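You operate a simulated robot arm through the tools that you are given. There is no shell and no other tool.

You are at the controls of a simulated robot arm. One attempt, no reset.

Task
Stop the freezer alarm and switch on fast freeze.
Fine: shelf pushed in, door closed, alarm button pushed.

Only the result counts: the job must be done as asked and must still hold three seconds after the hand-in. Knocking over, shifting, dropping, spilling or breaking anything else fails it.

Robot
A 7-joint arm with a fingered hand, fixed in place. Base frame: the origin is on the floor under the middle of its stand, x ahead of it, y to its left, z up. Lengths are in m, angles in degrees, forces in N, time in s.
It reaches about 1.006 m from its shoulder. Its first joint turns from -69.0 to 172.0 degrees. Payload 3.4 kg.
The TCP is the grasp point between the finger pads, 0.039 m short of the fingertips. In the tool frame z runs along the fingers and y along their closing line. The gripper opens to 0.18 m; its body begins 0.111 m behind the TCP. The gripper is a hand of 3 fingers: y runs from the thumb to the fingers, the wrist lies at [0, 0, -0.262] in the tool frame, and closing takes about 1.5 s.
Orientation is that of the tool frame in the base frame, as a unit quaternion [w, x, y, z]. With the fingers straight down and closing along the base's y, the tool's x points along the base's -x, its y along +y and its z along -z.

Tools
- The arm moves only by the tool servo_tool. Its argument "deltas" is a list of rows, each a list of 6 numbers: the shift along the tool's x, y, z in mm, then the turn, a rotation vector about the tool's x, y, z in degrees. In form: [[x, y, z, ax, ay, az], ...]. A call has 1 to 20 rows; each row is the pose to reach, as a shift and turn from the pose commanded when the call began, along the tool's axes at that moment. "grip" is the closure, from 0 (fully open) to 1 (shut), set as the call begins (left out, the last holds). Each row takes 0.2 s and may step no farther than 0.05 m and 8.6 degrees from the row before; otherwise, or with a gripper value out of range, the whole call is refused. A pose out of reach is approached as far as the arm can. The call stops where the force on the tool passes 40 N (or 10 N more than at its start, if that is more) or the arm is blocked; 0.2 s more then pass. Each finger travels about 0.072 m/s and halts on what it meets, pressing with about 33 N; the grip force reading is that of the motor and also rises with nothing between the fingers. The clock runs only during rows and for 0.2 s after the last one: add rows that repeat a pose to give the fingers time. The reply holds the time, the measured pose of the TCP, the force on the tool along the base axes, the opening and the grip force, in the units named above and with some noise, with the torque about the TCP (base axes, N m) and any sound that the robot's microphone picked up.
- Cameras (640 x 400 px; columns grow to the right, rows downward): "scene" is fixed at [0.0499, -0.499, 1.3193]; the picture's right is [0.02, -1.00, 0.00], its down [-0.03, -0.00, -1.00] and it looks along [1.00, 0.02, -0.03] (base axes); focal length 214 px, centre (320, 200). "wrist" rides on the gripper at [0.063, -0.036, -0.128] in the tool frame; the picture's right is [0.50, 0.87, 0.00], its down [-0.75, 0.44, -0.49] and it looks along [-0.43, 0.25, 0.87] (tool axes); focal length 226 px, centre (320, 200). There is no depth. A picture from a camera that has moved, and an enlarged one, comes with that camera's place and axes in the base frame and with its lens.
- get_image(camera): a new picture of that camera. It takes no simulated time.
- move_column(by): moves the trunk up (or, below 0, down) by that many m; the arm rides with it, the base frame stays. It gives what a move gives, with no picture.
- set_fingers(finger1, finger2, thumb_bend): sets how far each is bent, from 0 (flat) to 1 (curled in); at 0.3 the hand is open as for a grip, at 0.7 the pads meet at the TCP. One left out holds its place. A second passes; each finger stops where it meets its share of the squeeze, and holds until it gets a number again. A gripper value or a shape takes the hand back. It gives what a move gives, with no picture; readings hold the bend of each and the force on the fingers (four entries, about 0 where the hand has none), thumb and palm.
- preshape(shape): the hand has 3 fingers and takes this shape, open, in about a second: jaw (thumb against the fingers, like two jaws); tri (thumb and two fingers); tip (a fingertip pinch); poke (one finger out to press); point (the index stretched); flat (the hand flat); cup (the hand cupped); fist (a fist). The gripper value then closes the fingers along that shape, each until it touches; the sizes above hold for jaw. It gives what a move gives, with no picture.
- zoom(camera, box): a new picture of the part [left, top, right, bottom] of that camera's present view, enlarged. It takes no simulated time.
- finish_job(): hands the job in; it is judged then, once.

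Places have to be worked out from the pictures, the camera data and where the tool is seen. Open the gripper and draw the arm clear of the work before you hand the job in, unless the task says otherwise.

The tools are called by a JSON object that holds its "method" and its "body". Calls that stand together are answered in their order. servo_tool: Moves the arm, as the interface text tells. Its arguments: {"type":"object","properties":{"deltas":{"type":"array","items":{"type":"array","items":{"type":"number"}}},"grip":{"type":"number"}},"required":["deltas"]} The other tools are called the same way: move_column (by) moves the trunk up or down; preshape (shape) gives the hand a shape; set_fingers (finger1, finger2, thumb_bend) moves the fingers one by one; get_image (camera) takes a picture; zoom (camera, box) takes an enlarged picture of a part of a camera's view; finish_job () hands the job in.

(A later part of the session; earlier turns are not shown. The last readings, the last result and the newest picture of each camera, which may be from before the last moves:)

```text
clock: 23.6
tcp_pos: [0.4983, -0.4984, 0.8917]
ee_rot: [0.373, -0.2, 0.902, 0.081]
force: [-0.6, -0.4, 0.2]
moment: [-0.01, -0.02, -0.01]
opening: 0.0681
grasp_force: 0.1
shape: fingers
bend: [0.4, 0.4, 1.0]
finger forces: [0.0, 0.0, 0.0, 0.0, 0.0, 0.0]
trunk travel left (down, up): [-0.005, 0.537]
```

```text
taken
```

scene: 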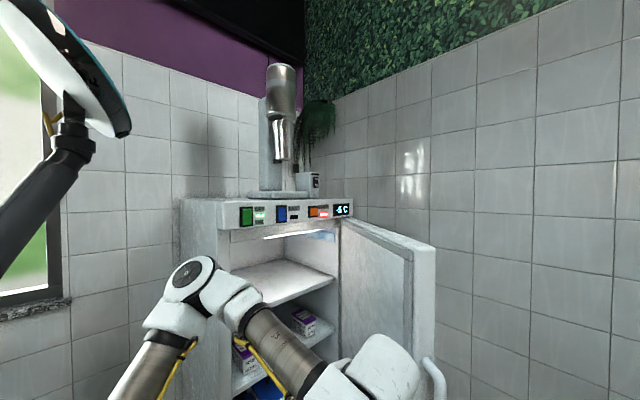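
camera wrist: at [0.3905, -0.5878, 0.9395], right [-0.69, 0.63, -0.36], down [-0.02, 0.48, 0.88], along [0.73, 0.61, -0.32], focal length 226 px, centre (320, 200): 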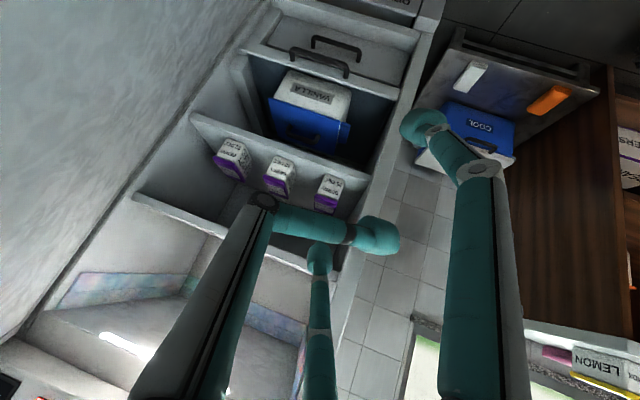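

The arm is clear. I'll move the hand lower to bring the camera level with the pulled-out shelf.

{"method": "servo_tool", "body": {"deltas": [[21, 2.4, 32.6, 0, 0, 0], [42, 4.8, 65.3, 0, 0, 0], [63, 7.1, 97.9, 0, 0, 0], [84, 9.5, 130.5, 0, 0, 0], [105.4, 11.9, 163.2, 0, 0, 0]]}}

{"method": "get_image", "body": {"camera": "wrist"}}

{"method": "get_image", "body": {"camera": "scene"}}

```text
clock: 24.8
tcp_pos: [0.5319, -0.4695, 0.6998]
ee_rot: [0.372, -0.2, 0.903, 0.081]
force: [-0.5, -0.1, -0.1]
moment: [-0.01, 0.02, -0.01]
opening: 0.0683
grasp_force: 0.0
shape: fingers
bend: [0.4, 0.4, 1.0]
finger forces: [0.0, 0.1, 0.0, 0.0, 0.0, 0.0]
trunk travel left (down, up): [-0.005, 0.537]
```

```text
taken
camera wrist: at [0.4237, -0.5597, 0.7475], right [-0.69, 0.63, -0.35], down [-0.01, 0.48, 0.88], along [0.73, 0.61, -0.32], focal length 226 px, centre (320, 200)
```

wrist: 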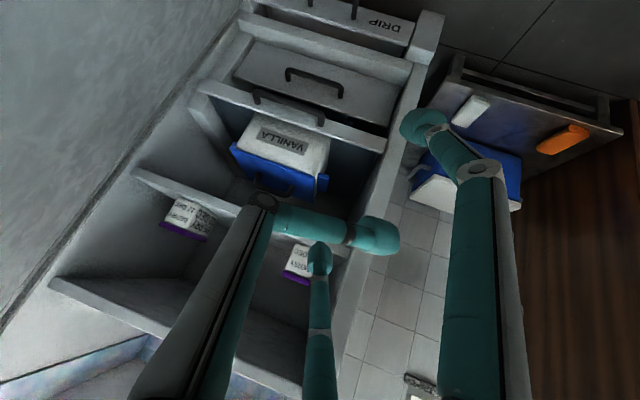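

```text
taken
```

scene: 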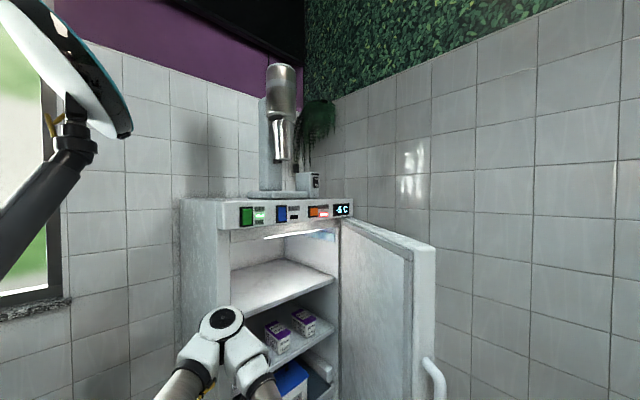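

{"method": "zoom", "body": {"camera": "wrist", "box": [170, 0, 450, 200]}}

{"method": "zoom", "body": {"camera": "wrist", "box": [180, 30, 420, 160]}}

```text
2.00 times, centred on (310, 100) of wrist
camera zoom: at [0.4237, -0.5597, 0.7475], right [-0.69, 0.63, -0.35], down [-0.01, 0.48, 0.88], along [0.73, 0.61, -0.32], focal length 452 px, centre (340, 400)
```

zoom: 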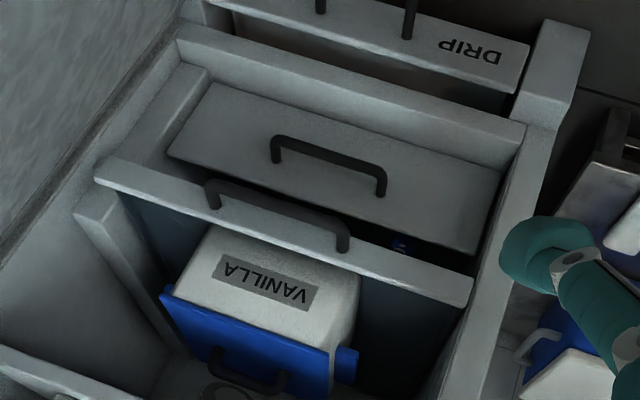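

```text
2.67 times, centred on (300, 95) of wrist
camera zoom: at [0.4237, -0.5597, 0.7475], right [-0.69, 0.63, -0.35], down [-0.01, 0.48, 0.88], along [0.73, 0.61, -0.32], focal length 603 px, centre (373, 480)
```

zoom: 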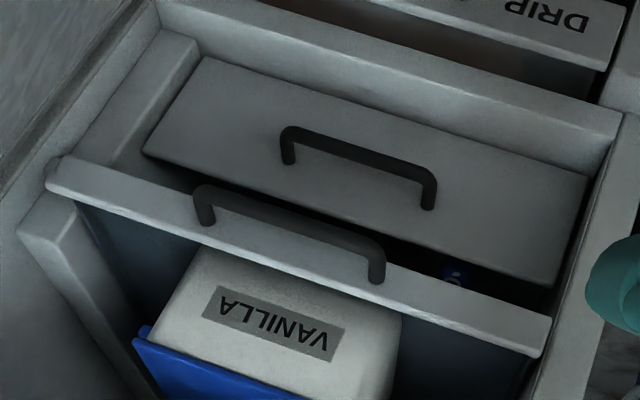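

The view is now clear. The upper pull-out shelf, with a lip about 3 cm high at z≈0.45–0.48 and its front near (0.67,-0.25)–(0.96,-0.54), is out by several cm, while the lower drawer is in. I'll pre-position with a near-vertical finger to push the lip just left of its handle.

{"method": "servo_tool", "body": {"deltas": [[2.5, -10, 37.1, -1.8, 3.4, -2.4], [5, -20, 74.2, -3.6, 6.8, -4.8], [7.5, -30, 111.3, -5.4, 10.1, -7.3], [10, -40, 148.4, -7.2, 13.5, -9.7], [12.5, -49.9, 185.5, -8.95, 16.9, -12.1]]}}

{"method": "get_image", "body": {"camera": "wrist"}}

{"method": "get_image", "body": {"camera": "scene"}}

```text
clock: 26.0
tcp_pos: [0.6641, -0.4643, 0.5597]
ee_rot: [0.226, -0.333, 0.912, 0.082]
force: [0.3, -0.3, -0.4]
moment: [-0.02, 0.01, -0.03]
opening: 0.0679
grasp_force: 0.1
shape: fingers
bend: [0.4, 0.4, 1.0]
finger forces: [0.0, 0.0, 0.0, 0.0, 0.1, 0.0]
trunk travel left (down, up): [-0.005, 0.537]
```

```text
taken
camera wrist: at [0.598, -0.5668, 0.6443], right [-0.9, 0.38, -0.23], down [0.05, 0.61, 0.79], along [0.44, 0.69, -0.57], focal length 226 px, centre (320, 200)
```

wrist: 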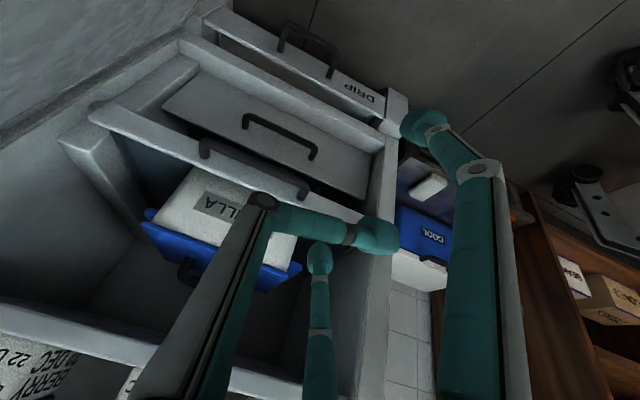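

```text
taken
```

scene: 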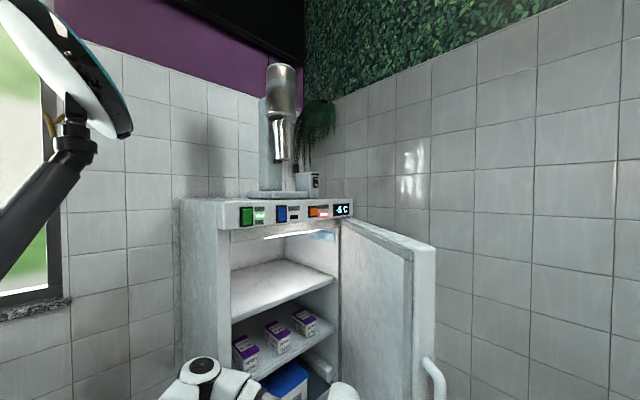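

I'll refine the lip position from this close view.

{"method": "zoom", "body": {"camera": "wrist", "box": [180, 80, 440, 280]}}

{"method": "zoom", "body": {"camera": "wrist", "box": [60, 60, 260, 200]}}

```text
2.00 times, centred on (310, 180) of wrist
camera zoom: at [0.598, -0.5668, 0.6443], right [-0.9, 0.38, -0.23], down [0.05, 0.61, 0.79], along [0.44, 0.69, -0.57], focal length 452 px, centre (340, 240)
```

zoom: 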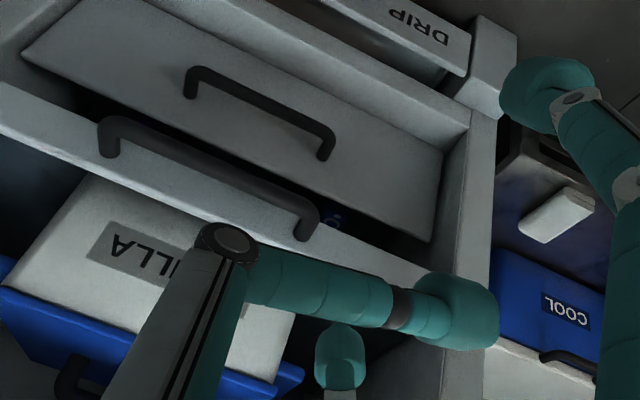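

```text
2.86 times, centred on (160, 130) of wrist
camera zoom: at [0.598, -0.5668, 0.6443], right [-0.9, 0.38, -0.23], down [0.05, 0.61, 0.79], along [0.44, 0.69, -0.57], focal length 646 px, centre (777, 400)
```

zoom: 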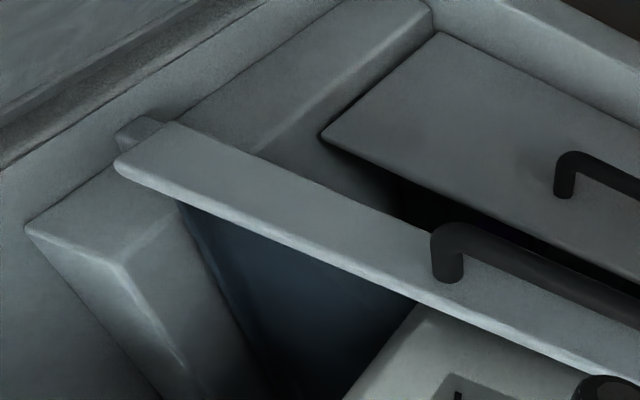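

The lip spans z≈0.457–0.485, and B's tip centre is at TCP+(0.034,0.082,0.002). I'll descend about 104 mm so the tip is level with the lip, roughly 6 cm in front of it.

{"method": "servo_tool", "body": {"deltas": [[12.2, 0, 22.9, 0, 0, 0], [24.3, 0, 45.8, 0, 0, 0], [36.5, 0, 68.7, 0, 0, 0], [48.6, 0, 91.6, 0, 0, 0]]}}

{"method": "get_image", "body": {"camera": "wrist"}}

{"method": "zoom", "body": {"camera": "wrist", "box": [180, 80, 440, 280]}}

```text
clock: 27.0
tcp_pos: [0.6615, -0.463, 0.4566]
ee_rot: [0.226, -0.332, 0.912, 0.082]
force: [0.7, -0.1, -0.1]
moment: [-0.04, -0.01, 0.01]
opening: 0.0681
grasp_force: 0.0
shape: fingers
bend: [0.4, 0.4, 1.0]
finger forces: [0.0, 0.0, 0.0, 0.0, 0.0, 0.1]
trunk travel left (down, up): [-0.005, 0.537]
```

```text
taken
camera wrist: at [0.5963, -0.5651, 0.541], right [-0.9, 0.38, -0.23], down [0.05, 0.61, 0.79], along [0.44, 0.69, -0.57], focal length 226 px, centre (320, 200)
```

wrist: 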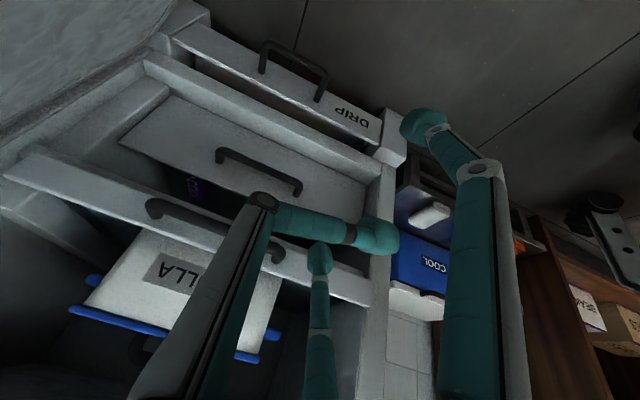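

```text
2.00 times, centred on (310, 180) of wrist
camera zoom: at [0.5963, -0.5651, 0.541], right [-0.9, 0.38, -0.23], down [0.05, 0.61, 0.79], along [0.44, 0.69, -0.57], focal length 452 px, centre (340, 240)
```

zoom: 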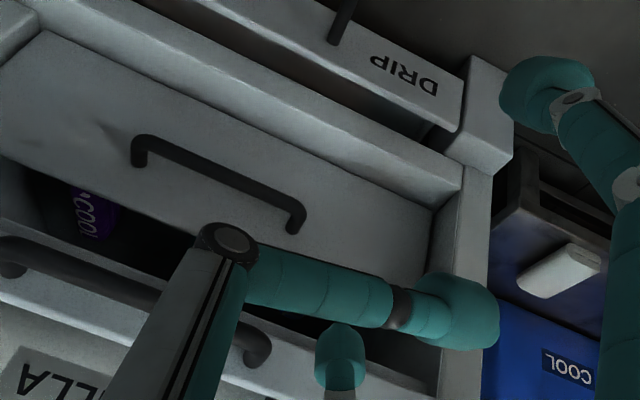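

The tip is just in front of the lip, left of the handle. I'll advance inward, slowly near contact.

{"method": "servo_tool", "body": {"deltas": [[-13.2, 1.3, 7, 0, 0, 0], [-26.4, 2.6, 14, 0, 0, 0], [-39.6, 3.9, 21.1, 0, 0, 0], [-48.4, 4.8, 25.7, 0, 0, 0], [-57.2, 5.7, 30.4, 0, 0, 0], [-66, 6.5, 35.1, 0, 0, 0]]}}

{"method": "get_image", "body": {"camera": "wrist"}}

```text
clock: 28.4
tcp_pos: [0.7161, -0.4119, 0.4569]
ee_rot: [0.225, -0.332, 0.912, 0.081]
force: [-1.0, -0.7, 0.3]
moment: [0.0, 0.02, -0.01]
opening: 0.0682
grasp_force: 0.1
shape: fingers
bend: [0.4, 0.4, 1.0]
finger forces: [0.0, 0.0, 0.0, 0.1, 0.0, 0.1]
trunk travel left (down, up): [-0.005, 0.537]
```

```text
taken
camera wrist: at [0.6487, -0.514, 0.5412], right [-0.89, 0.38, -0.23], down [0.06, 0.62, 0.79], along [0.44, 0.69, -0.57], focal length 226 px, centre (320, 200)
```

wrist: 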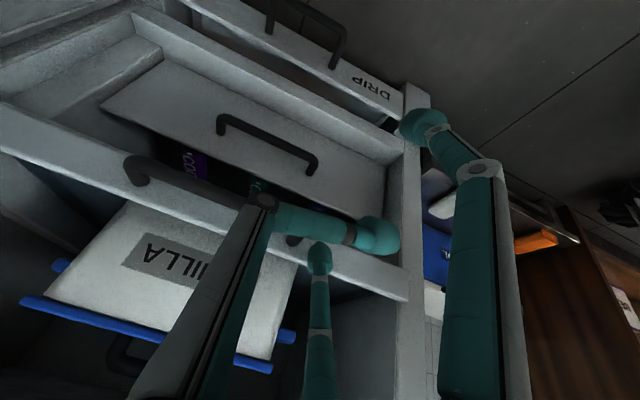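

There's no contact force yet. I'll continue slowly inward.

{"method": "servo_tool", "body": {"deltas": [[-7, 0.7, 3.7, 0, 0, 0], [-14, 1.4, 7.5, 0, 0, 0], [-21, 2.1, 11.2, 0, 0, 0], [-28, 2.8, 15, 0, 0, 0]]}}

{"method": "get_image", "body": {"camera": "wrist"}}

{"method": "zoom", "body": {"camera": "scene", "box": [190, 280, 390, 400]}}

```text
clock: 29.4
tcp_pos: [0.7394, -0.3876, 0.4569]
ee_rot: [0.226, -0.333, 0.912, 0.081]
force: [-0.3, -0.9, 0.8]
moment: [-0.02, 0.04, 0.05]
opening: 0.068
grasp_force: 0.1
shape: fingers
bend: [0.4, 0.41, 1.0]
finger forces: [0.0, 0.8, 0.0, 0.1, 0.0, 0.0]
trunk travel left (down, up): [-0.005, 0.537]
```

```text
taken
camera wrist: at [0.6725, -0.4905, 0.5413], right [-0.9, 0.38, -0.23], down [0.05, 0.61, 0.79], along [0.44, 0.69, -0.57], focal length 226 px, centre (320, 200)
```

wrist: 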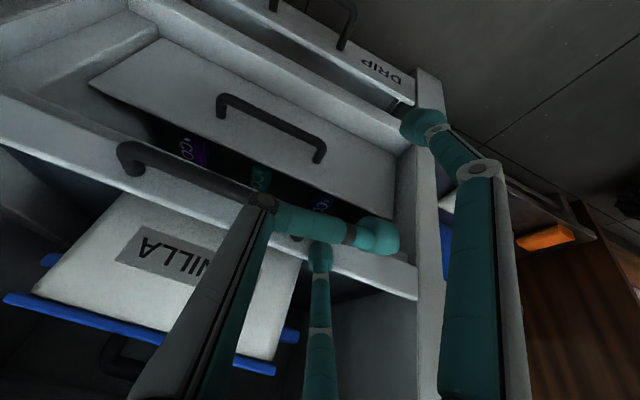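

```text
3.20 times, centred on (290, 340) of scene
camera zoom: at [0.0499, -0.499, 1.3193], right [0.02, -1.0, 0.0], down [-0.03, 0.0, -1.0], along [1.0, 0.02, -0.03], focal length 686 px, centre (416, -248)
```

zoom: 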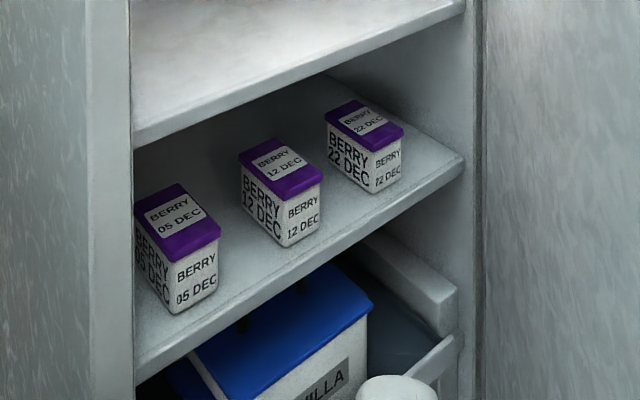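

Finger 2 now reads contact, and the shelf has started to slide in, about 1 cm going by the scene view. I'll keep pushing gently until it meets its stop.

{"method": "servo_tool", "body": {"deltas": [[-7, 0.7, 3.7, 0, 0, 0], [-14, 1.4, 7.5, 0, 0, 0], [-21, 2.1, 11.2, 0, 0, 0], [-28, 2.8, 15, 0, 0, 0]]}}

{"method": "zoom", "body": {"camera": "scene", "box": [190, 280, 390, 400]}}

{"method": "get_image", "body": {"camera": "wrist"}}

```text
clock: 30.4
tcp_pos: [0.761, -0.3655, 0.4566]
ee_rot: [0.226, -0.332, 0.912, 0.082]
force: [-0.2, 0.7, -1.0]
moment: [-0.03, 0.0, 0.02]
opening: 0.0683
grasp_force: 0.3
shape: fingers
bend: [0.4, 0.41, 1.0]
finger forces: [0.0, 0.6, 0.0, 0.0, 0.1, 0.1]
trunk travel left (down, up): [-0.005, 0.537]
```

```text
3.20 times, centred on (290, 340) of scene
camera zoom: at [0.0499, -0.499, 1.3193], right [0.02, -1.0, 0.0], down [-0.03, 0.0, -1.0], along [1.0, 0.02, -0.03], focal length 686 px, centre (416, -248)
```

zoom: 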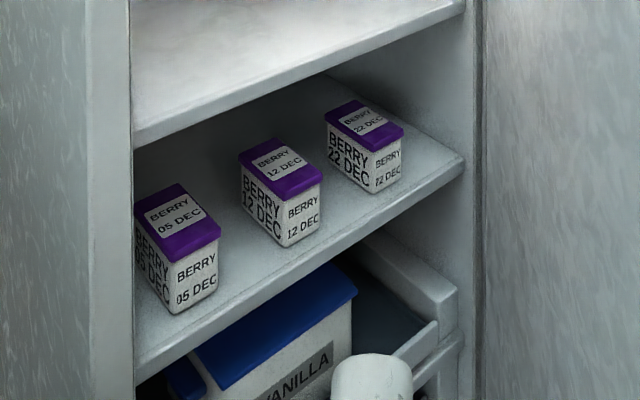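

```text
taken
camera wrist: at [0.6955, -0.4676, 0.5405], right [-0.9, 0.38, -0.23], down [0.05, 0.61, 0.79], along [0.44, 0.69, -0.57], focal length 226 px, centre (320, 200)
```

wrist: 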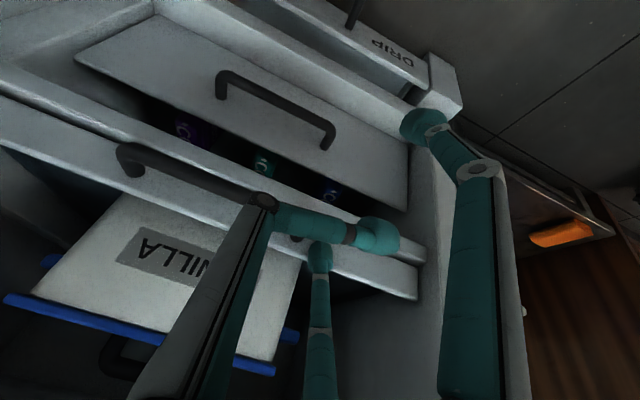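

The shelf slides smoothly with the finger, so I'll keep going toward the stop.

{"method": "servo_tool", "body": {"deltas": [[-7, 0.7, 3.7, 0, 0, 0], [-14, 1.4, 7.5, 0, 0, 0], [-21, 2.1, 11.2, 0, 0, 0], [-28, 2.8, 15, 0, 0, 0]]}}

{"method": "zoom", "body": {"camera": "scene", "box": [190, 280, 390, 400]}}

{"method": "get_image", "body": {"camera": "wrist"}}

```text
clock: 31.4
tcp_pos: [0.7834, -0.344, 0.4559]
ee_rot: [0.226, -0.331, 0.913, 0.082]
force: [-7.2, -7.4, 2.2]
moment: [0.02, 0.01, 0.22]
opening: 0.0682
grasp_force: 4.6
shape: fingers
bend: [0.4, 0.46, 1.0]
finger forces: [0.1, 9.2, 0.0, 0.0, 0.1, 0.0]
trunk travel left (down, up): [-0.005, 0.537]
```

```text
3.20 times, centred on (290, 340) of scene
camera zoom: at [0.0499, -0.499, 1.3193], right [0.02, -1.0, 0.0], down [-0.03, 0.0, -1.0], along [1.0, 0.02, -0.03], focal length 686 px, centre (416, -248)
```

zoom: 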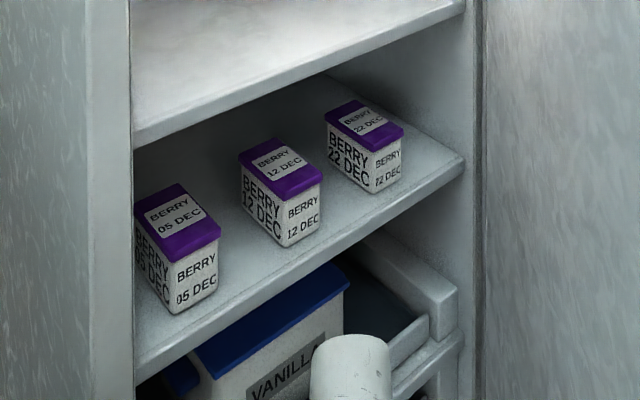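

```text
taken
camera wrist: at [0.7164, -0.4464, 0.5404], right [-0.89, 0.38, -0.23], down [0.06, 0.62, 0.79], along [0.44, 0.69, -0.57], focal length 226 px, centre (320, 200)
```

wrist: 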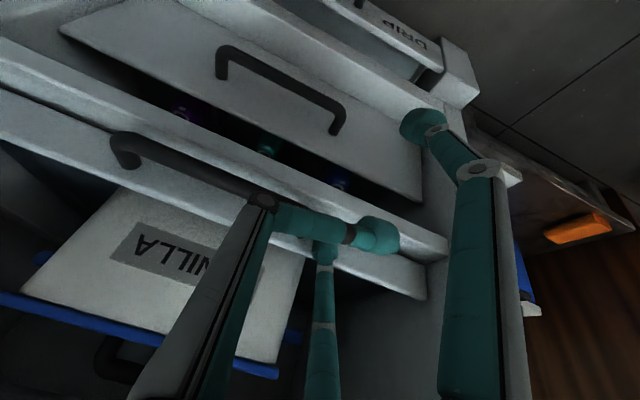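

Force has risen to about 10 N with the finger flexing, so the shelf seems to be at its stop. I'll press a little more to confirm it doesn't move further.

{"method": "servo_tool", "body": {"deltas": [[-4.4, 0.4, 2.3, 0, 0, 0], [-8.8, 0.9, 4.7, 0, 0, 0], [-13.2, 1.3, 7, 0, 0, 0], [-13.2, 1.3, 7, 0, 0, 0]]}}

{"method": "zoom", "body": {"camera": "scene", "box": [190, 280, 390, 400]}}

{"method": "get_image", "body": {"camera": "wrist"}}

```text
clock: 32.4
tcp_pos: [0.7925, -0.3343, 0.4556]
ee_rot: [0.226, -0.331, 0.913, 0.08]
force: [-13.5, -13.2, 2.6]
moment: [-0.09, 0.09, 0.46]
opening: 0.0681
grasp_force: 9.7
shape: fingers
bend: [0.4, 0.54, 1.0]
finger forces: [0.0, 19.1, 0.0, 0.0, 0.0, 0.0]
trunk travel left (down, up): [-0.005, 0.537]
```

```text
3.20 times, centred on (290, 340) of scene
camera zoom: at [0.0499, -0.499, 1.3193], right [0.02, -1.0, 0.0], down [-0.03, 0.0, -1.0], along [1.0, 0.02, -0.03], focal length 686 px, centre (416, -248)
```

zoom: 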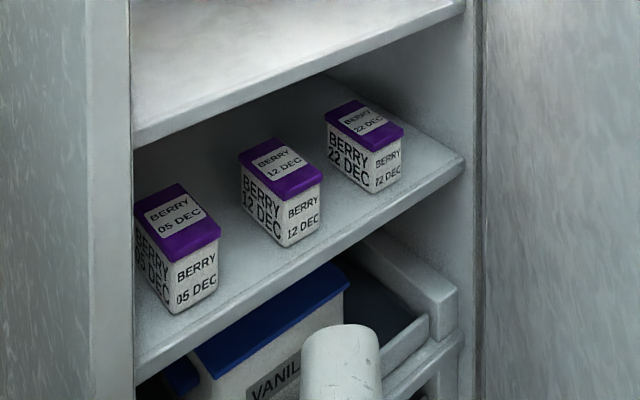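

```text
taken
camera wrist: at [0.7269, -0.4355, 0.5409], right [-0.89, 0.38, -0.23], down [0.06, 0.61, 0.79], along [0.44, 0.69, -0.57], focal length 226 px, centre (320, 200)
```

wrist: 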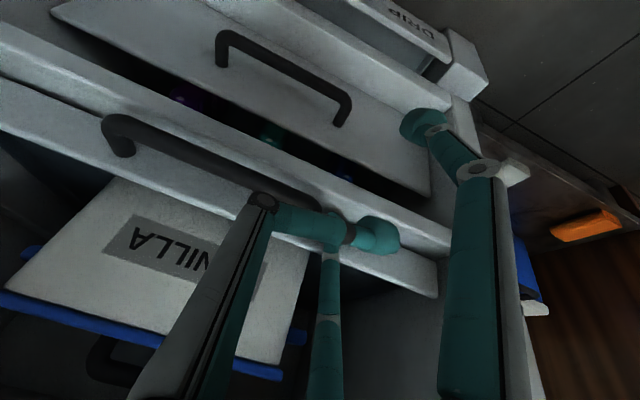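

The shelf is against its stop: 19 N with no more movement, and the contents are still upright. I'll back the hand straight out.

{"method": "servo_tool", "body": {"deltas": [[17.6, -1.7, -9.4, 0, 0, 0], [44, -4.3, -23.4, 0, 0, 0], [70, -7, -37, 0, 0, 0], [97, -9.6, -51.5, 0, 0, 0], [114, -11, -61, 0, 0, 0]]}}

{"method": "get_image", "body": {"camera": "wrist"}}

{"method": "zoom", "body": {"camera": "scene", "box": [190, 280, 390, 400]}}

```text
clock: 33.6
tcp_pos: [0.7012, -0.4265, 0.457]
ee_rot: [0.227, -0.332, 0.912, 0.082]
force: [0.3, 0.3, 0.3]
moment: [-0.01, 0.0, -0.01]
opening: 0.0682
grasp_force: 0.0
shape: fingers
bend: [0.4, 0.4, 1.0]
finger forces: [0.1, 0.0, 0.1, 0.0, 0.1, 0.1]
trunk travel left (down, up): [-0.005, 0.537]
```

```text
taken
camera wrist: at [0.6359, -0.5283, 0.5412], right [-0.9, 0.38, -0.23], down [0.05, 0.61, 0.79], along [0.44, 0.69, -0.57], focal length 226 px, centre (320, 200)
```

wrist: 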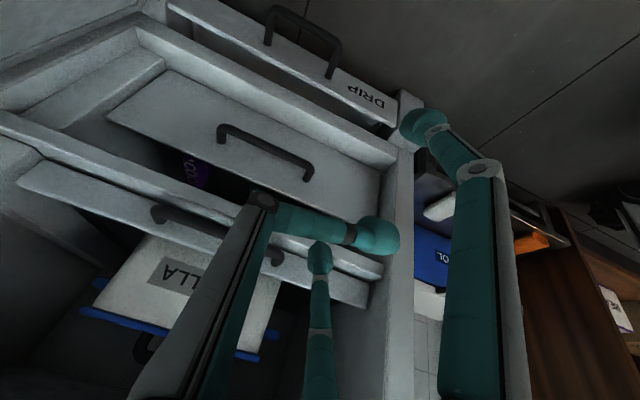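

```text
3.20 times, centred on (290, 340) of scene
camera zoom: at [0.0499, -0.499, 1.3193], right [0.02, -1.0, 0.0], down [-0.03, 0.0, -1.0], along [1.0, 0.02, -0.03], focal length 686 px, centre (416, -248)
```

zoom: 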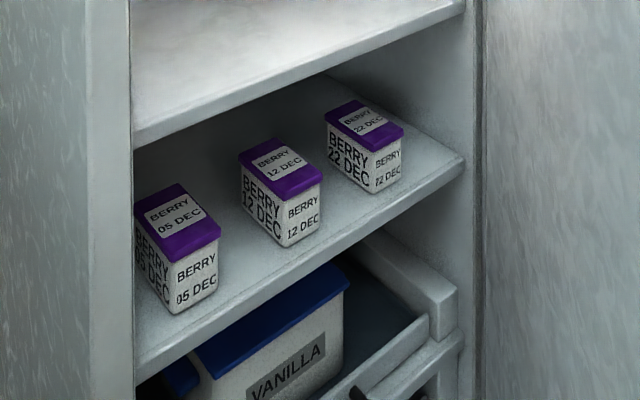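

The shelf now sits inside the frame. Next I'll withdraw the hand from between door and freezer, then raise it so I can work on the door from above again.

{"method": "servo_tool", "body": {"deltas": [[14.5, 15.2, -36, 0, 0, 0], [29, 30.3, -72, 0, 0, 0], [43.5, 45.5, -108, 0, 0, 0], [58, 60.6, -144.2, 0, 0, 0], [47, 63, -185, 0, 0, 0], [36, 65.5, -226, 0, 0, 0], [25, 68, -266, 0, 0, 0], [14, 70.5, -307, 0, 0, 0], [3, 73, -348, 0, 0, 0], [-8, 75.5, -389, 0, 0, 0], [-20, 78, -430, 0, 0, 0], [-30.7, 80.3, -470.7, 0, 0, 0]]}}

{"method": "get_image", "body": {"camera": "scene"}}

{"method": "get_image", "body": {"camera": "wrist"}}

```text
clock: 36.2
tcp_pos: [0.5013, -0.4861, 0.8918]
ee_rot: [0.227, -0.331, 0.912, 0.08]
force: [-0.1, 1.0, -0.2]
moment: [0.02, 0.03, 0.01]
opening: 0.0683
grasp_force: 0.1
shape: fingers
bend: [0.4, 0.4, 1.0]
finger forces: [0.0, 0.0, 0.0, 0.1, 0.0, 0.0]
trunk travel left (down, up): [-0.005, 0.537]
```

```text
taken
```

scene: 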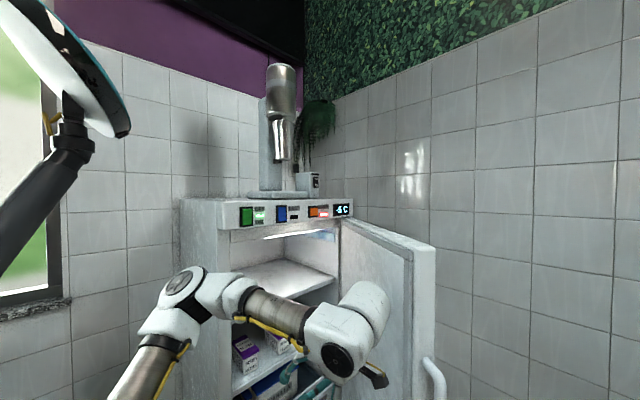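

```text
taken
camera wrist: at [0.4351, -0.5885, 0.976], right [-0.89, 0.38, -0.24], down [0.05, 0.62, 0.79], along [0.44, 0.69, -0.57], focal length 226 px, centre (320, 200)
```

wrist: 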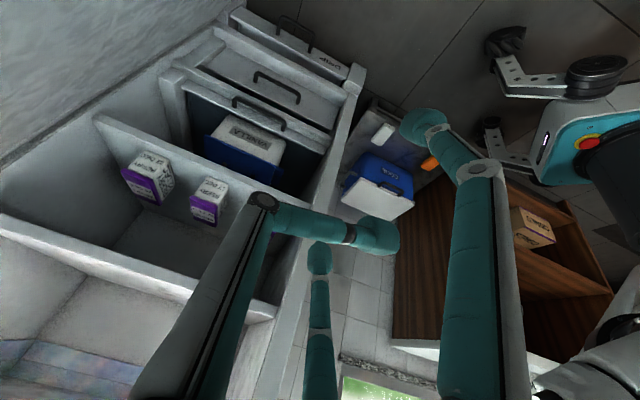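

The shelf is in and everything is still standing. I'll raise the trunk back up.

{"method": "move_column", "body": {"by": 0.42}}

{"method": "zoom", "body": {"camera": "wrist", "box": [0, 0, 640, 400]}}

{"method": "get_image", "body": {"camera": "scene"}}

```text
refused: 0.42 is not a number from -0.4 to 0.4
```

```text
1.00 times, centred on (320, 200) of wrist (not enlarged: the box is as wide or as high as the picture)
camera zoom: at [0.4351, -0.5885, 0.976], right [-0.89, 0.38, -0.24], down [0.05, 0.62, 0.79], along [0.44, 0.69, -0.57], focal length 226 px, centre (320, 200)
```

zoom: 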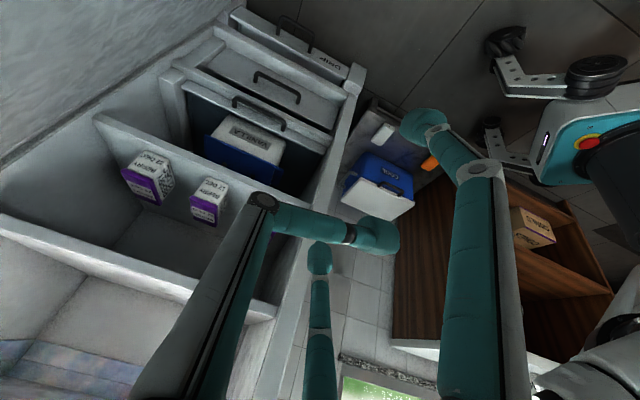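

```text
taken
```

scene: 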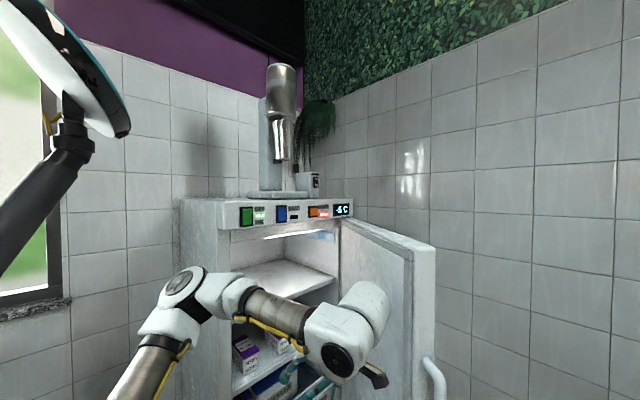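

The call was refused because the limit is 0.4 per move. I'll raise 0.40 instead.

{"method": "move_column", "body": {"by": 0.4}}

{"method": "get_image", "body": {"camera": "wrist"}}

{"method": "get_image", "body": {"camera": "scene"}}

```text
clock: 40.0
tcp_pos: [0.5027, -0.4874, 1.2872]
ee_rot: [0.227, -0.332, 0.912, 0.082]
force: [-0.1, 0.6, 0.7]
moment: [-0.01, 0.0, 0.01]
opening: 0.0683
grasp_force: 0.0
shape: fingers
bend: [0.4, 0.4, 1.0]
finger forces: [0.0, 0.1, 0.0, 0.0, 0.0, 0.0]
trunk travel left (down, up): [-0.405, 0.137]
```

```text
taken
camera wrist: at [0.4371, -0.5892, 1.372], right [-0.9, 0.38, -0.23], down [0.05, 0.61, 0.79], along [0.44, 0.69, -0.57], focal length 226 px, centre (320, 200)
```

wrist: 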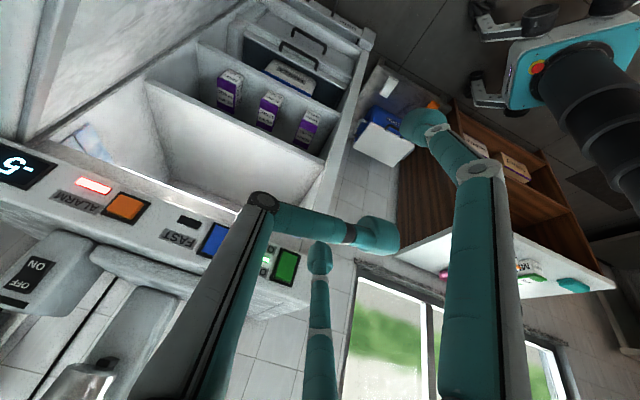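

```text
taken
```

scene: 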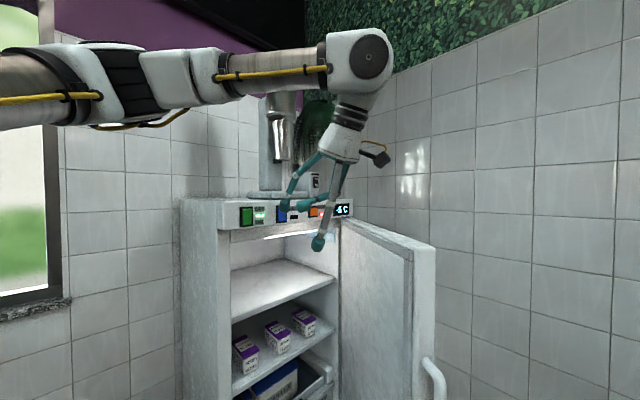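

Now the door. My plan is to straddle its top edge with the thumb outside and the fingers curled, and swing it from about 54° back to about 30°. I'll set the fingers first.

{"method": "set_fingers", "body": {"finger1": 1.0, "finger2": 1.0, "thumb_bend": 0.3}}

{"method": "servo_tool", "body": {"deltas": [[18, -23.6, -19.3, 1, 5.5, 3.9], [36, -47.2, -38.6, 2, 11.1, 7.8], [54, -70.8, -58, 2.9, 16.6, 11.8], [72, -94.4, -77.3, 3.9, 22.2, 15.7], [90, -118, -96.6, 4.9, 27.7, 19.6]]}}

{"method": "get_image", "body": {"camera": "wrist"}}

{"method": "get_image", "body": {"camera": "scene"}}

```text
clock: 41.0
tcp_pos: [0.5027, -0.4882, 1.2886]
ee_rot: [0.227, -0.332, 0.912, 0.081]
force: [-0.8, -0.5, 0.9]
moment: [0.01, -0.02, -0.02]
opening: 0.0725
grasp_force: 0.1
shape: fingers
bend: [0.76, 0.76, 0.3]
finger forces: [0.1, 0.0, 0.0, 0.0, 0.0, 0.0]
trunk travel left (down, up): [-0.405, 0.137]
```

```text
clock: 42.2
tcp_pos: [0.4816, -0.6605, 1.3293]
ee_rot: [-0.001, -0.173, 0.985, 0.0]
force: [0.9, -0.5, -0.5]
moment: [0.0, -0.01, 0.02]
opening: 0.072
grasp_force: 0.1
shape: fingers
bend: [0.76, 0.76, 0.3]
finger forces: [0.0, 0.0, 0.0, 0.1, 0.0, 0.0]
trunk travel left (down, up): [-0.405, 0.137]
```

```text
taken
camera wrist: at [0.435, -0.7168, 1.4582], right [-0.77, 0.64, 0.0], down [0.56, 0.67, 0.49], along [0.31, 0.38, -0.87], focal length 226 px, centre (320, 200)
```

wrist: 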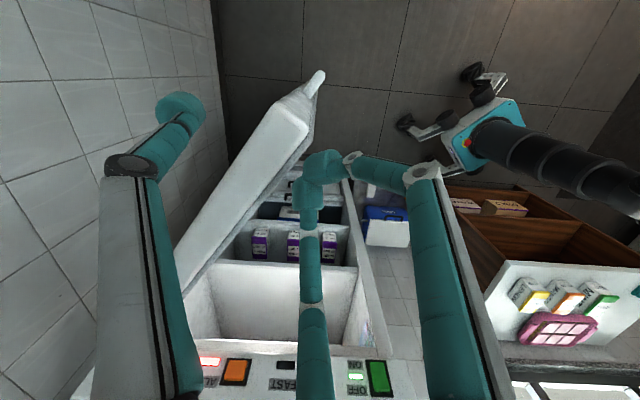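

```text
taken
```

scene: 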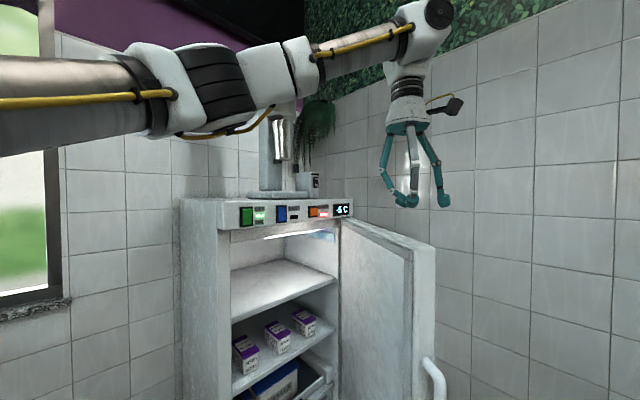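

The two fingers jammed against each other at 0.76. Instead I'll open all three to a jaw, with thumb outside and fingers inside the door. Then I'll lower over the door's top edge.

{"method": "set_fingers", "body": {"finger1": 0.3, "finger2": 0.3, "thumb_bend": 0.3}}

{"method": "get_image", "body": {"camera": "wrist"}}

{"method": "zoom", "body": {"camera": "scene", "box": [320, 80, 500, 300]}}

```text
clock: 43.2
tcp_pos: [0.4822, -0.66, 1.3297]
ee_rot: [0.0, -0.174, 0.985, -0.001]
force: [0.1, 0.3, -0.2]
moment: [0.0, -0.01, -0.03]
opening: 0.1514
grasp_force: 0.1
shape: fingers
bend: [0.3, 0.3, 0.3]
finger forces: [0.0, 0.1, 0.0, 0.1, 0.0, 0.0]
trunk travel left (down, up): [-0.405, 0.137]
```

```text
taken
camera wrist: at [0.4354, -0.7144, 1.4591], right [-0.77, 0.64, 0.0], down [0.56, 0.67, 0.49], along [0.32, 0.38, -0.87], focal length 226 px, centre (320, 200)
```

wrist: 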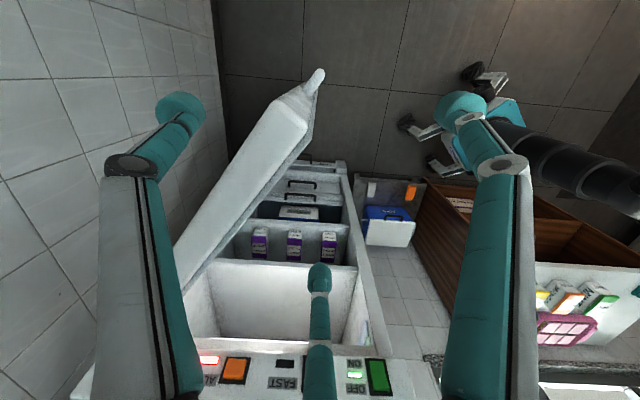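

```text
1.82 times, centred on (410, 190) of scene
camera zoom: at [0.0499, -0.499, 1.3193], right [0.02, -1.0, 0.0], down [-0.03, 0.0, -1.0], along [1.0, 0.02, -0.03], focal length 390 px, centre (156, 218)
```

zoom: 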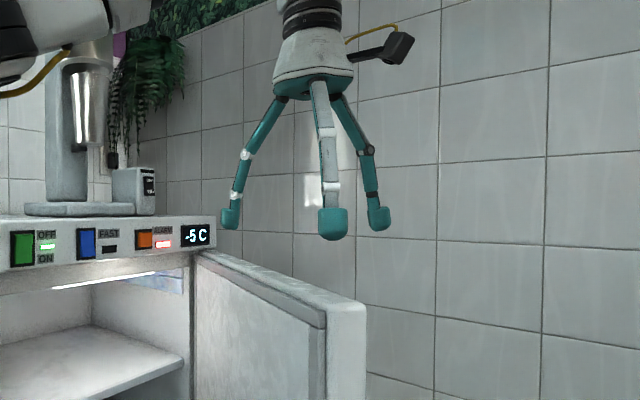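

The check agrees: the door's free edge is at (0.48,-0.68..-0.72), the thumb at (0.52,-0.76) outside, and finger B at (0.55,-0.575) inside. I'll lower 150 mm.

{"method": "servo_tool", "body": {"deltas": [[0, 0, 30, 0, 0, 0], [0, 0, 60, 0, 0, 0], [0, 0, 90, 0, 0, 0], [0, 0, 120, 0, 0, 0], [0, 0, 145, 0, 0, 0]]}}

{"method": "get_image", "body": {"camera": "wrist"}}

{"method": "get_image", "body": {"camera": "scene"}}

```text
clock: 44.4
tcp_pos: [0.4831, -0.6598, 1.1855]
ee_rot: [0.0, -0.174, 0.985, -0.001]
force: [0.1, 0.7, -0.1]
moment: [-0.04, -0.02, 0.0]
opening: 0.1514
grasp_force: 0.1
shape: fingers
bend: [0.3, 0.3, 0.3]
finger forces: [0.0, 0.1, 0.0, 0.1, 0.1, 0.1]
trunk travel left (down, up): [-0.405, 0.137]
```

```text
taken
camera wrist: at [0.4368, -0.7154, 1.3149], right [-0.77, 0.64, 0.0], down [0.56, 0.67, 0.49], along [0.32, 0.37, -0.87], focal length 226 px, centre (320, 200)
```

wrist: 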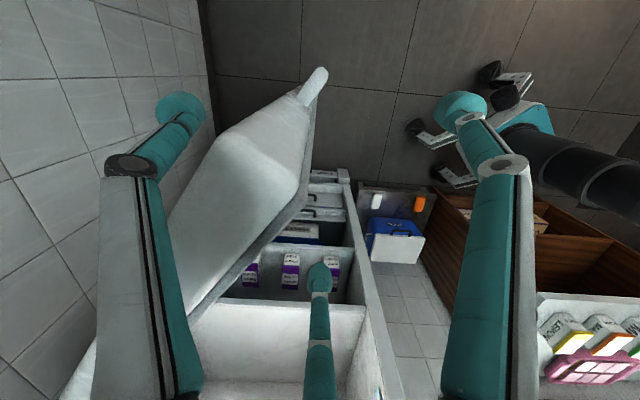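

```text
taken
```

scene: 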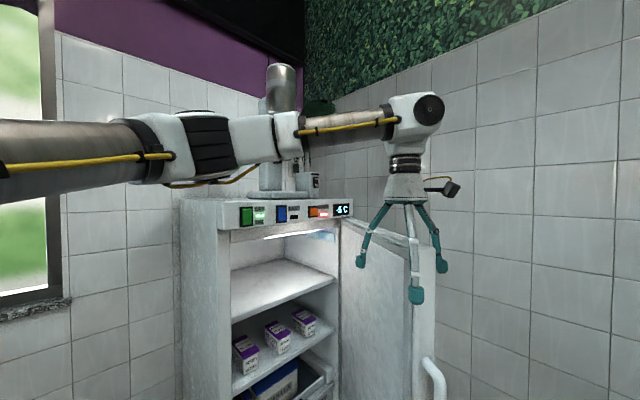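

The thumb is outside the door and the fingers inside. I'll swing the hand clockwise about the hinge so the thumb pushes the door from about 54° to 30°.

{"method": "servo_tool", "body": {"deltas": [[-4, 16.2, 0, 0, 0, 1.7], [-8.3, 32.3, 0, 0, 0, 3.5], [-13, 48, 0, 0, 0, 5.2], [-18.3, 63.8, 0, 0, 0, 7], [-24, 79.3, 0, 0, 0, 8.7], [-30.4, 94.6, 0, 0, 0, 10.5], [-37, 109.7, 0, 0, 0, 12.2], [-44.3, 124.6, 0, 0, 0, 14], [-52, 139.3, 0, 0, 0, 15.7], [-60, 153.8, 0, 0, 0, 17.5], [-68.5, 168, 0, 0, 0, 19.2], [-77.5, 181.9, 0, 0, 0, 21]]}}

{"method": "get_image", "body": {"camera": "wrist"}}

{"method": "get_image", "body": {"camera": "scene"}}

```text
clock: 47.0
tcp_pos: [0.4926, -0.4587, 1.1864]
ee_rot: [-0.001, 0.01, 1.0, -0.001]
force: [-0.3, -1.3, 0.3]
moment: [-0.01, 0.01, -0.03]
opening: 0.1521
grasp_force: 0.3
shape: fingers
bend: [0.3, 0.3, 0.3]
finger forces: [0.0, 0.0, 0.0, 0.1, 0.3, 0.0]
trunk travel left (down, up): [-0.405, 0.137]
```

```text
taken
camera wrist: at [0.4292, -0.494, 1.3154], right [-0.48, 0.88, 0.0], down [0.76, 0.42, 0.49], along [0.43, 0.24, -0.87], focal length 226 px, centre (320, 200)
```

wrist: 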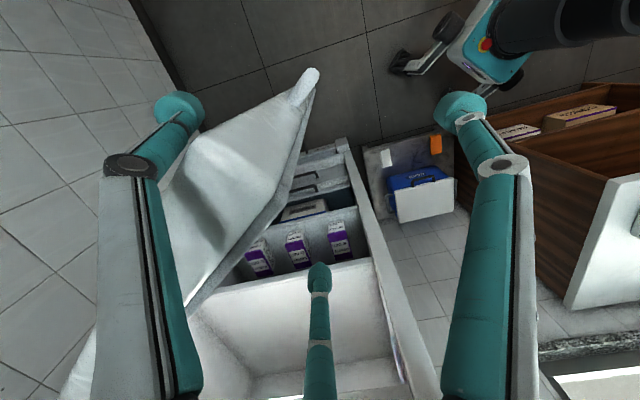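

```text
taken
```

scene: 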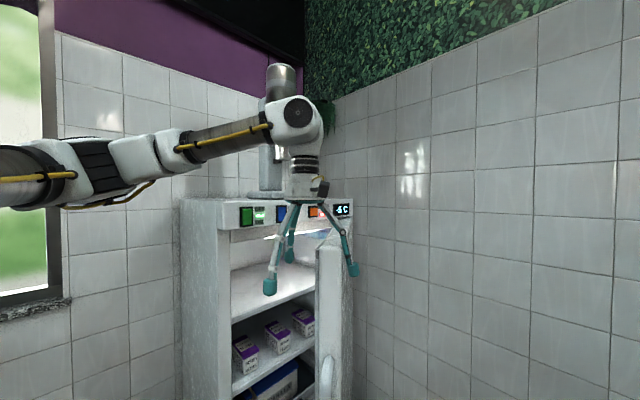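

The door follows and is now about 36° open. I'll push 7° more, keeping the inner finger well clear of the panel.

{"method": "servo_tool", "body": {"deltas": [[-4, 16, 0, 0, 0, 1.75], [-8.3, 32, 0, 0, 0, 3.5], [-13, 48, 0, 0, 0, 5.2], [-18, 63, 0, 0, 0, 7]]}}

{"method": "get_image", "body": {"camera": "wrist"}}

{"method": "get_image", "body": {"camera": "scene"}}

```text
clock: 48.0
tcp_pos: [0.5128, -0.3963, 1.1851]
ee_rot: [-0.001, 0.07, 0.998, -0.001]
force: [0.9, 0.1, -0.3]
moment: [-0.01, -0.02, 0.03]
opening: 0.1516
grasp_force: 0.0
shape: fingers
bend: [0.3, 0.3, 0.3]
finger forces: [0.0, 0.0, 0.1, 0.0, 0.0, 0.0]
trunk travel left (down, up): [-0.405, 0.137]
```

```text
taken
camera wrist: at [0.4445, -0.4247, 1.3137], right [-0.37, 0.93, 0.0], down [0.81, 0.33, 0.49], along [0.46, 0.18, -0.87], focal length 226 px, centre (320, 200)
```

wrist: 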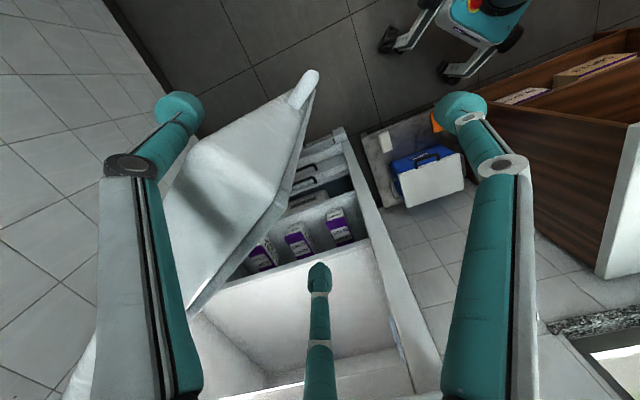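

```text
taken
```

scene: 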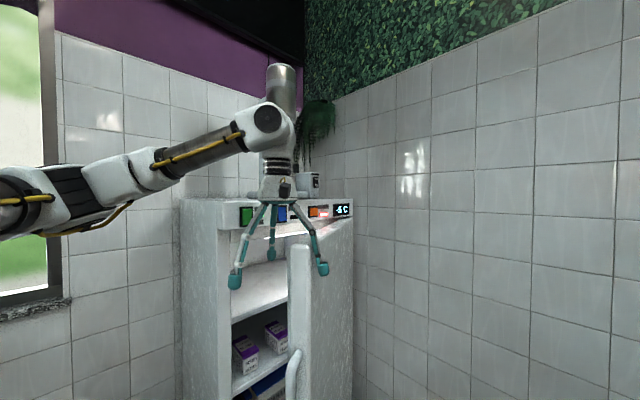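

The door is about 30° open. I'll lift the hand out above it and switch to the poke shape for the next stage.

{"method": "servo_tool", "body": {"deltas": [[0, 0, -35, 0, 0, 0], [0, 0, -70, 0, 0, 0], [0, 0, -110, 0, 0, 0], [0, 0, -150, 0, 0, 0], [0, 0, -190, 0, 0, 0]]}}

{"method": "preshape", "body": {"shape": "poke"}}

{"method": "get_image", "body": {"camera": "scene"}}

{"method": "get_image", "body": {"camera": "wrist"}}

```text
clock: 49.2
tcp_pos: [0.5121, -0.396, 1.3758]
ee_rot: [0.001, 0.069, 0.998, -0.003]
force: [0.6, 0.5, -0.2]
moment: [0.0, -0.04, -0.01]
opening: 0.1518
grasp_force: 0.0
shape: fingers
bend: [0.3, 0.3, 0.3]
finger forces: [0.1, 0.1, 0.1, 0.1, 0.1, 0.0]
trunk travel left (down, up): [-0.405, 0.137]
```

```text
clock: 50.1
tcp_pos: [0.5145, -0.395, 1.3743]
ee_rot: [0.0, 0.069, 0.998, -0.001]
force: [0.1, -0.4, -0.2]
moment: [-0.01, 0.03, -0.05]
opening: 0.0001
grasp_force: 0.1
shape: poke
bend: [1.0, 1.0, 0.66]
finger forces: [0.0, 0.0, 0.0, 0.1, 0.0, 0.0]
trunk travel left (down, up): [-0.405, 0.137]
```

```text
taken
```

scene: 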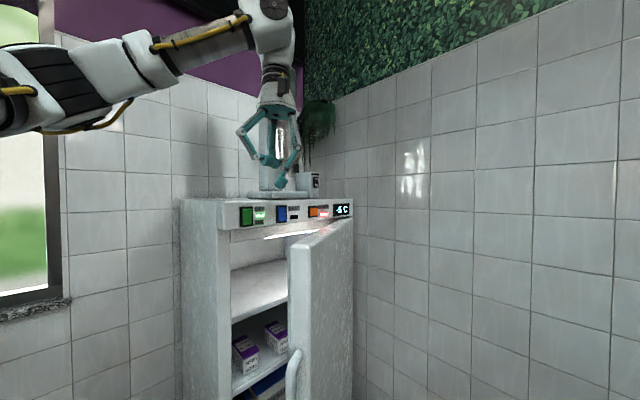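

```text
taken
camera wrist: at [0.4456, -0.4232, 1.5027], right [-0.37, 0.93, 0.0], down [0.81, 0.33, 0.49], along [0.46, 0.18, -0.87], focal length 226 px, centre (320, 200)
```

wrist: 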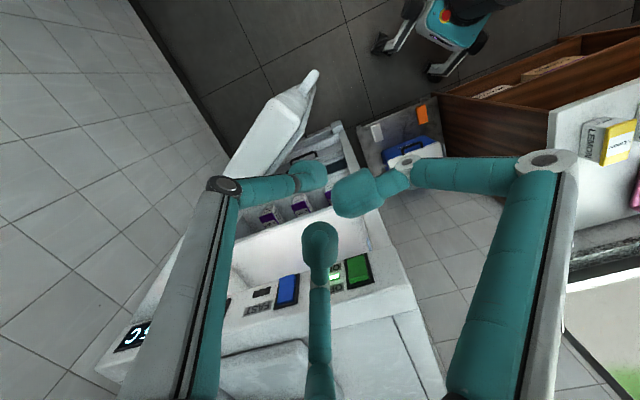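

The hand is clear above. I'll swing it to the outer front side, aimed about 20° below horizontal into the door face.

{"method": "servo_tool", "body": {"deltas": [[4.1, -19.4, 1.3, -2.94, -5.88, -4.19], [8.2, -38.8, 2.5, -5.87, -11.8, -8.38], [12.4, -58.2, 3.8, -8.8, -17.6, -12.6], [16.5, -77.6, 5.1, -11.7, -23.5, -16.8], [20.6, -97, 6.4, -14.7, -29.4, -21], [24.7, -116.3, 7.6, -17.6, -35.3, -25.1], [28.8, -135.7, 8.9, -20.6, -41.2, -29.3], [32.9, -155.1, 10.2, -23.5, -47.1, -33.5], [37.1, -174.5, 11.5, -26.4, -52.9, -37.7], [41.2, -193.9, 12.7, -29.4, -58.8, -41.9], [45.3, -213.3, 14, -32.3, -64.7, -46.1]]}}

{"method": "get_image", "body": {"camera": "wrist"}}

{"method": "get_image", "body": {"camera": "scene"}}

```text
clock: 52.5
tcp_pos: [0.4367, -0.6069, 1.3598]
ee_rot: [0.531, -0.314, 0.756, 0.219]
force: [-0.7, 0.0, -0.6]
moment: [-0.01, -0.02, 0.02]
opening: 0.0001
grasp_force: 0.1
shape: poke
bend: [1.0, 1.0, 0.66]
finger forces: [0.0, 0.1, 0.0, 0.1, 0.0, 0.0]
trunk travel left (down, up): [-0.405, 0.137]
```

```text
taken
camera wrist: at [0.3614, -0.7326, 1.3459], right [-0.73, 0.49, -0.47], down [-0.46, 0.16, 0.88], along [0.51, 0.86, 0.1], focal length 226 px, centre (320, 200)
```

wrist: 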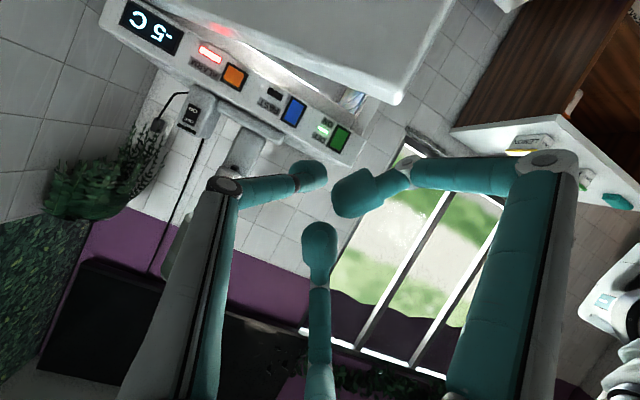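

```text
taken
```

scene: 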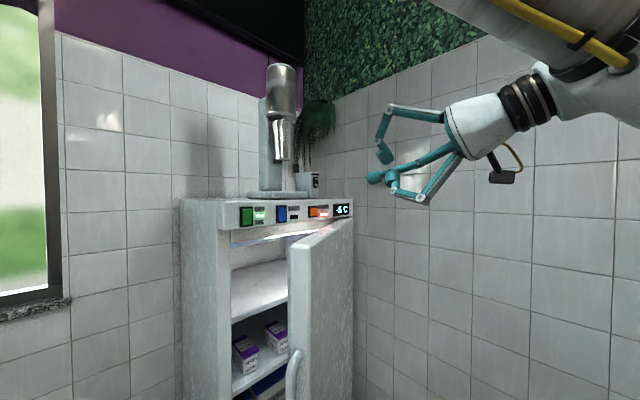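

The hand is now in front of the door. I'll lower it to the contact height near the free edge on the outer face.

{"method": "servo_tool", "body": {"deltas": [[32, -3.8, 16.1, 0, 0, 0], [64, -7.5, 32.2, 0, 0, 0], [96, -11.3, 48.4, 0, 0, 0], [128, -15, 64.5, 0, 0, 0], [160, -18.8, 80.6, 0, 0, 0], [191.5, -22.6, 96.7, 0, 0, 0]]}}

{"method": "get_image", "body": {"camera": "wrist"}}

{"method": "get_image", "body": {"camera": "scene"}}

```text
clock: 53.9
tcp_pos: [0.4737, -0.6037, 1.1473]
ee_rot: [0.53, -0.314, 0.757, 0.219]
force: [0.7, -0.1, -0.9]
moment: [0.0, -0.03, 0.01]
opening: 0.0001
grasp_force: 0.0
shape: poke
bend: [1.0, 1.0, 0.66]
finger forces: [0.1, 0.1, 0.0, 0.0, 0.0, 0.0]
trunk travel left (down, up): [-0.405, 0.137]
```

```text
taken
camera wrist: at [0.398, -0.7293, 1.133], right [-0.73, 0.49, -0.47], down [-0.45, 0.17, 0.88], along [0.51, 0.86, 0.1], focal length 226 px, centre (320, 200)
```

wrist: 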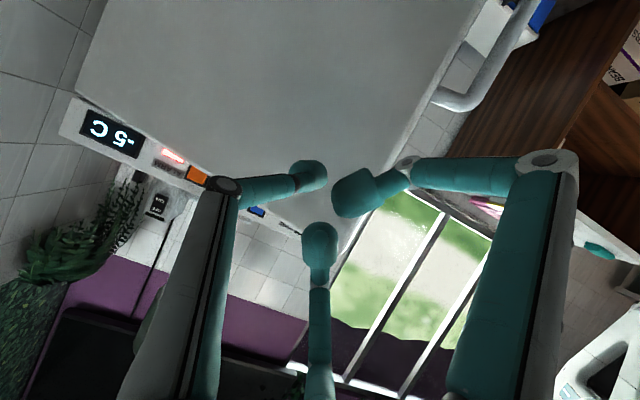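

```text
taken
```

scene: 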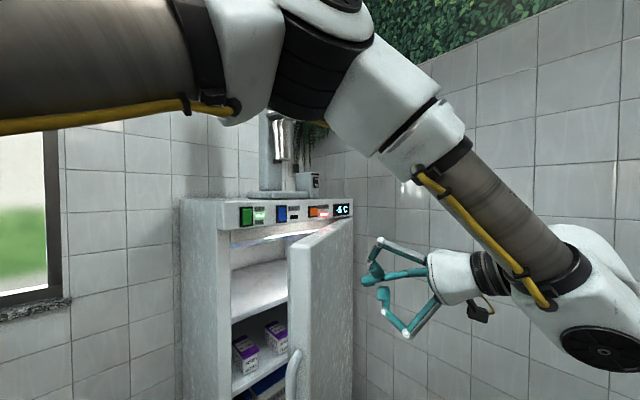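

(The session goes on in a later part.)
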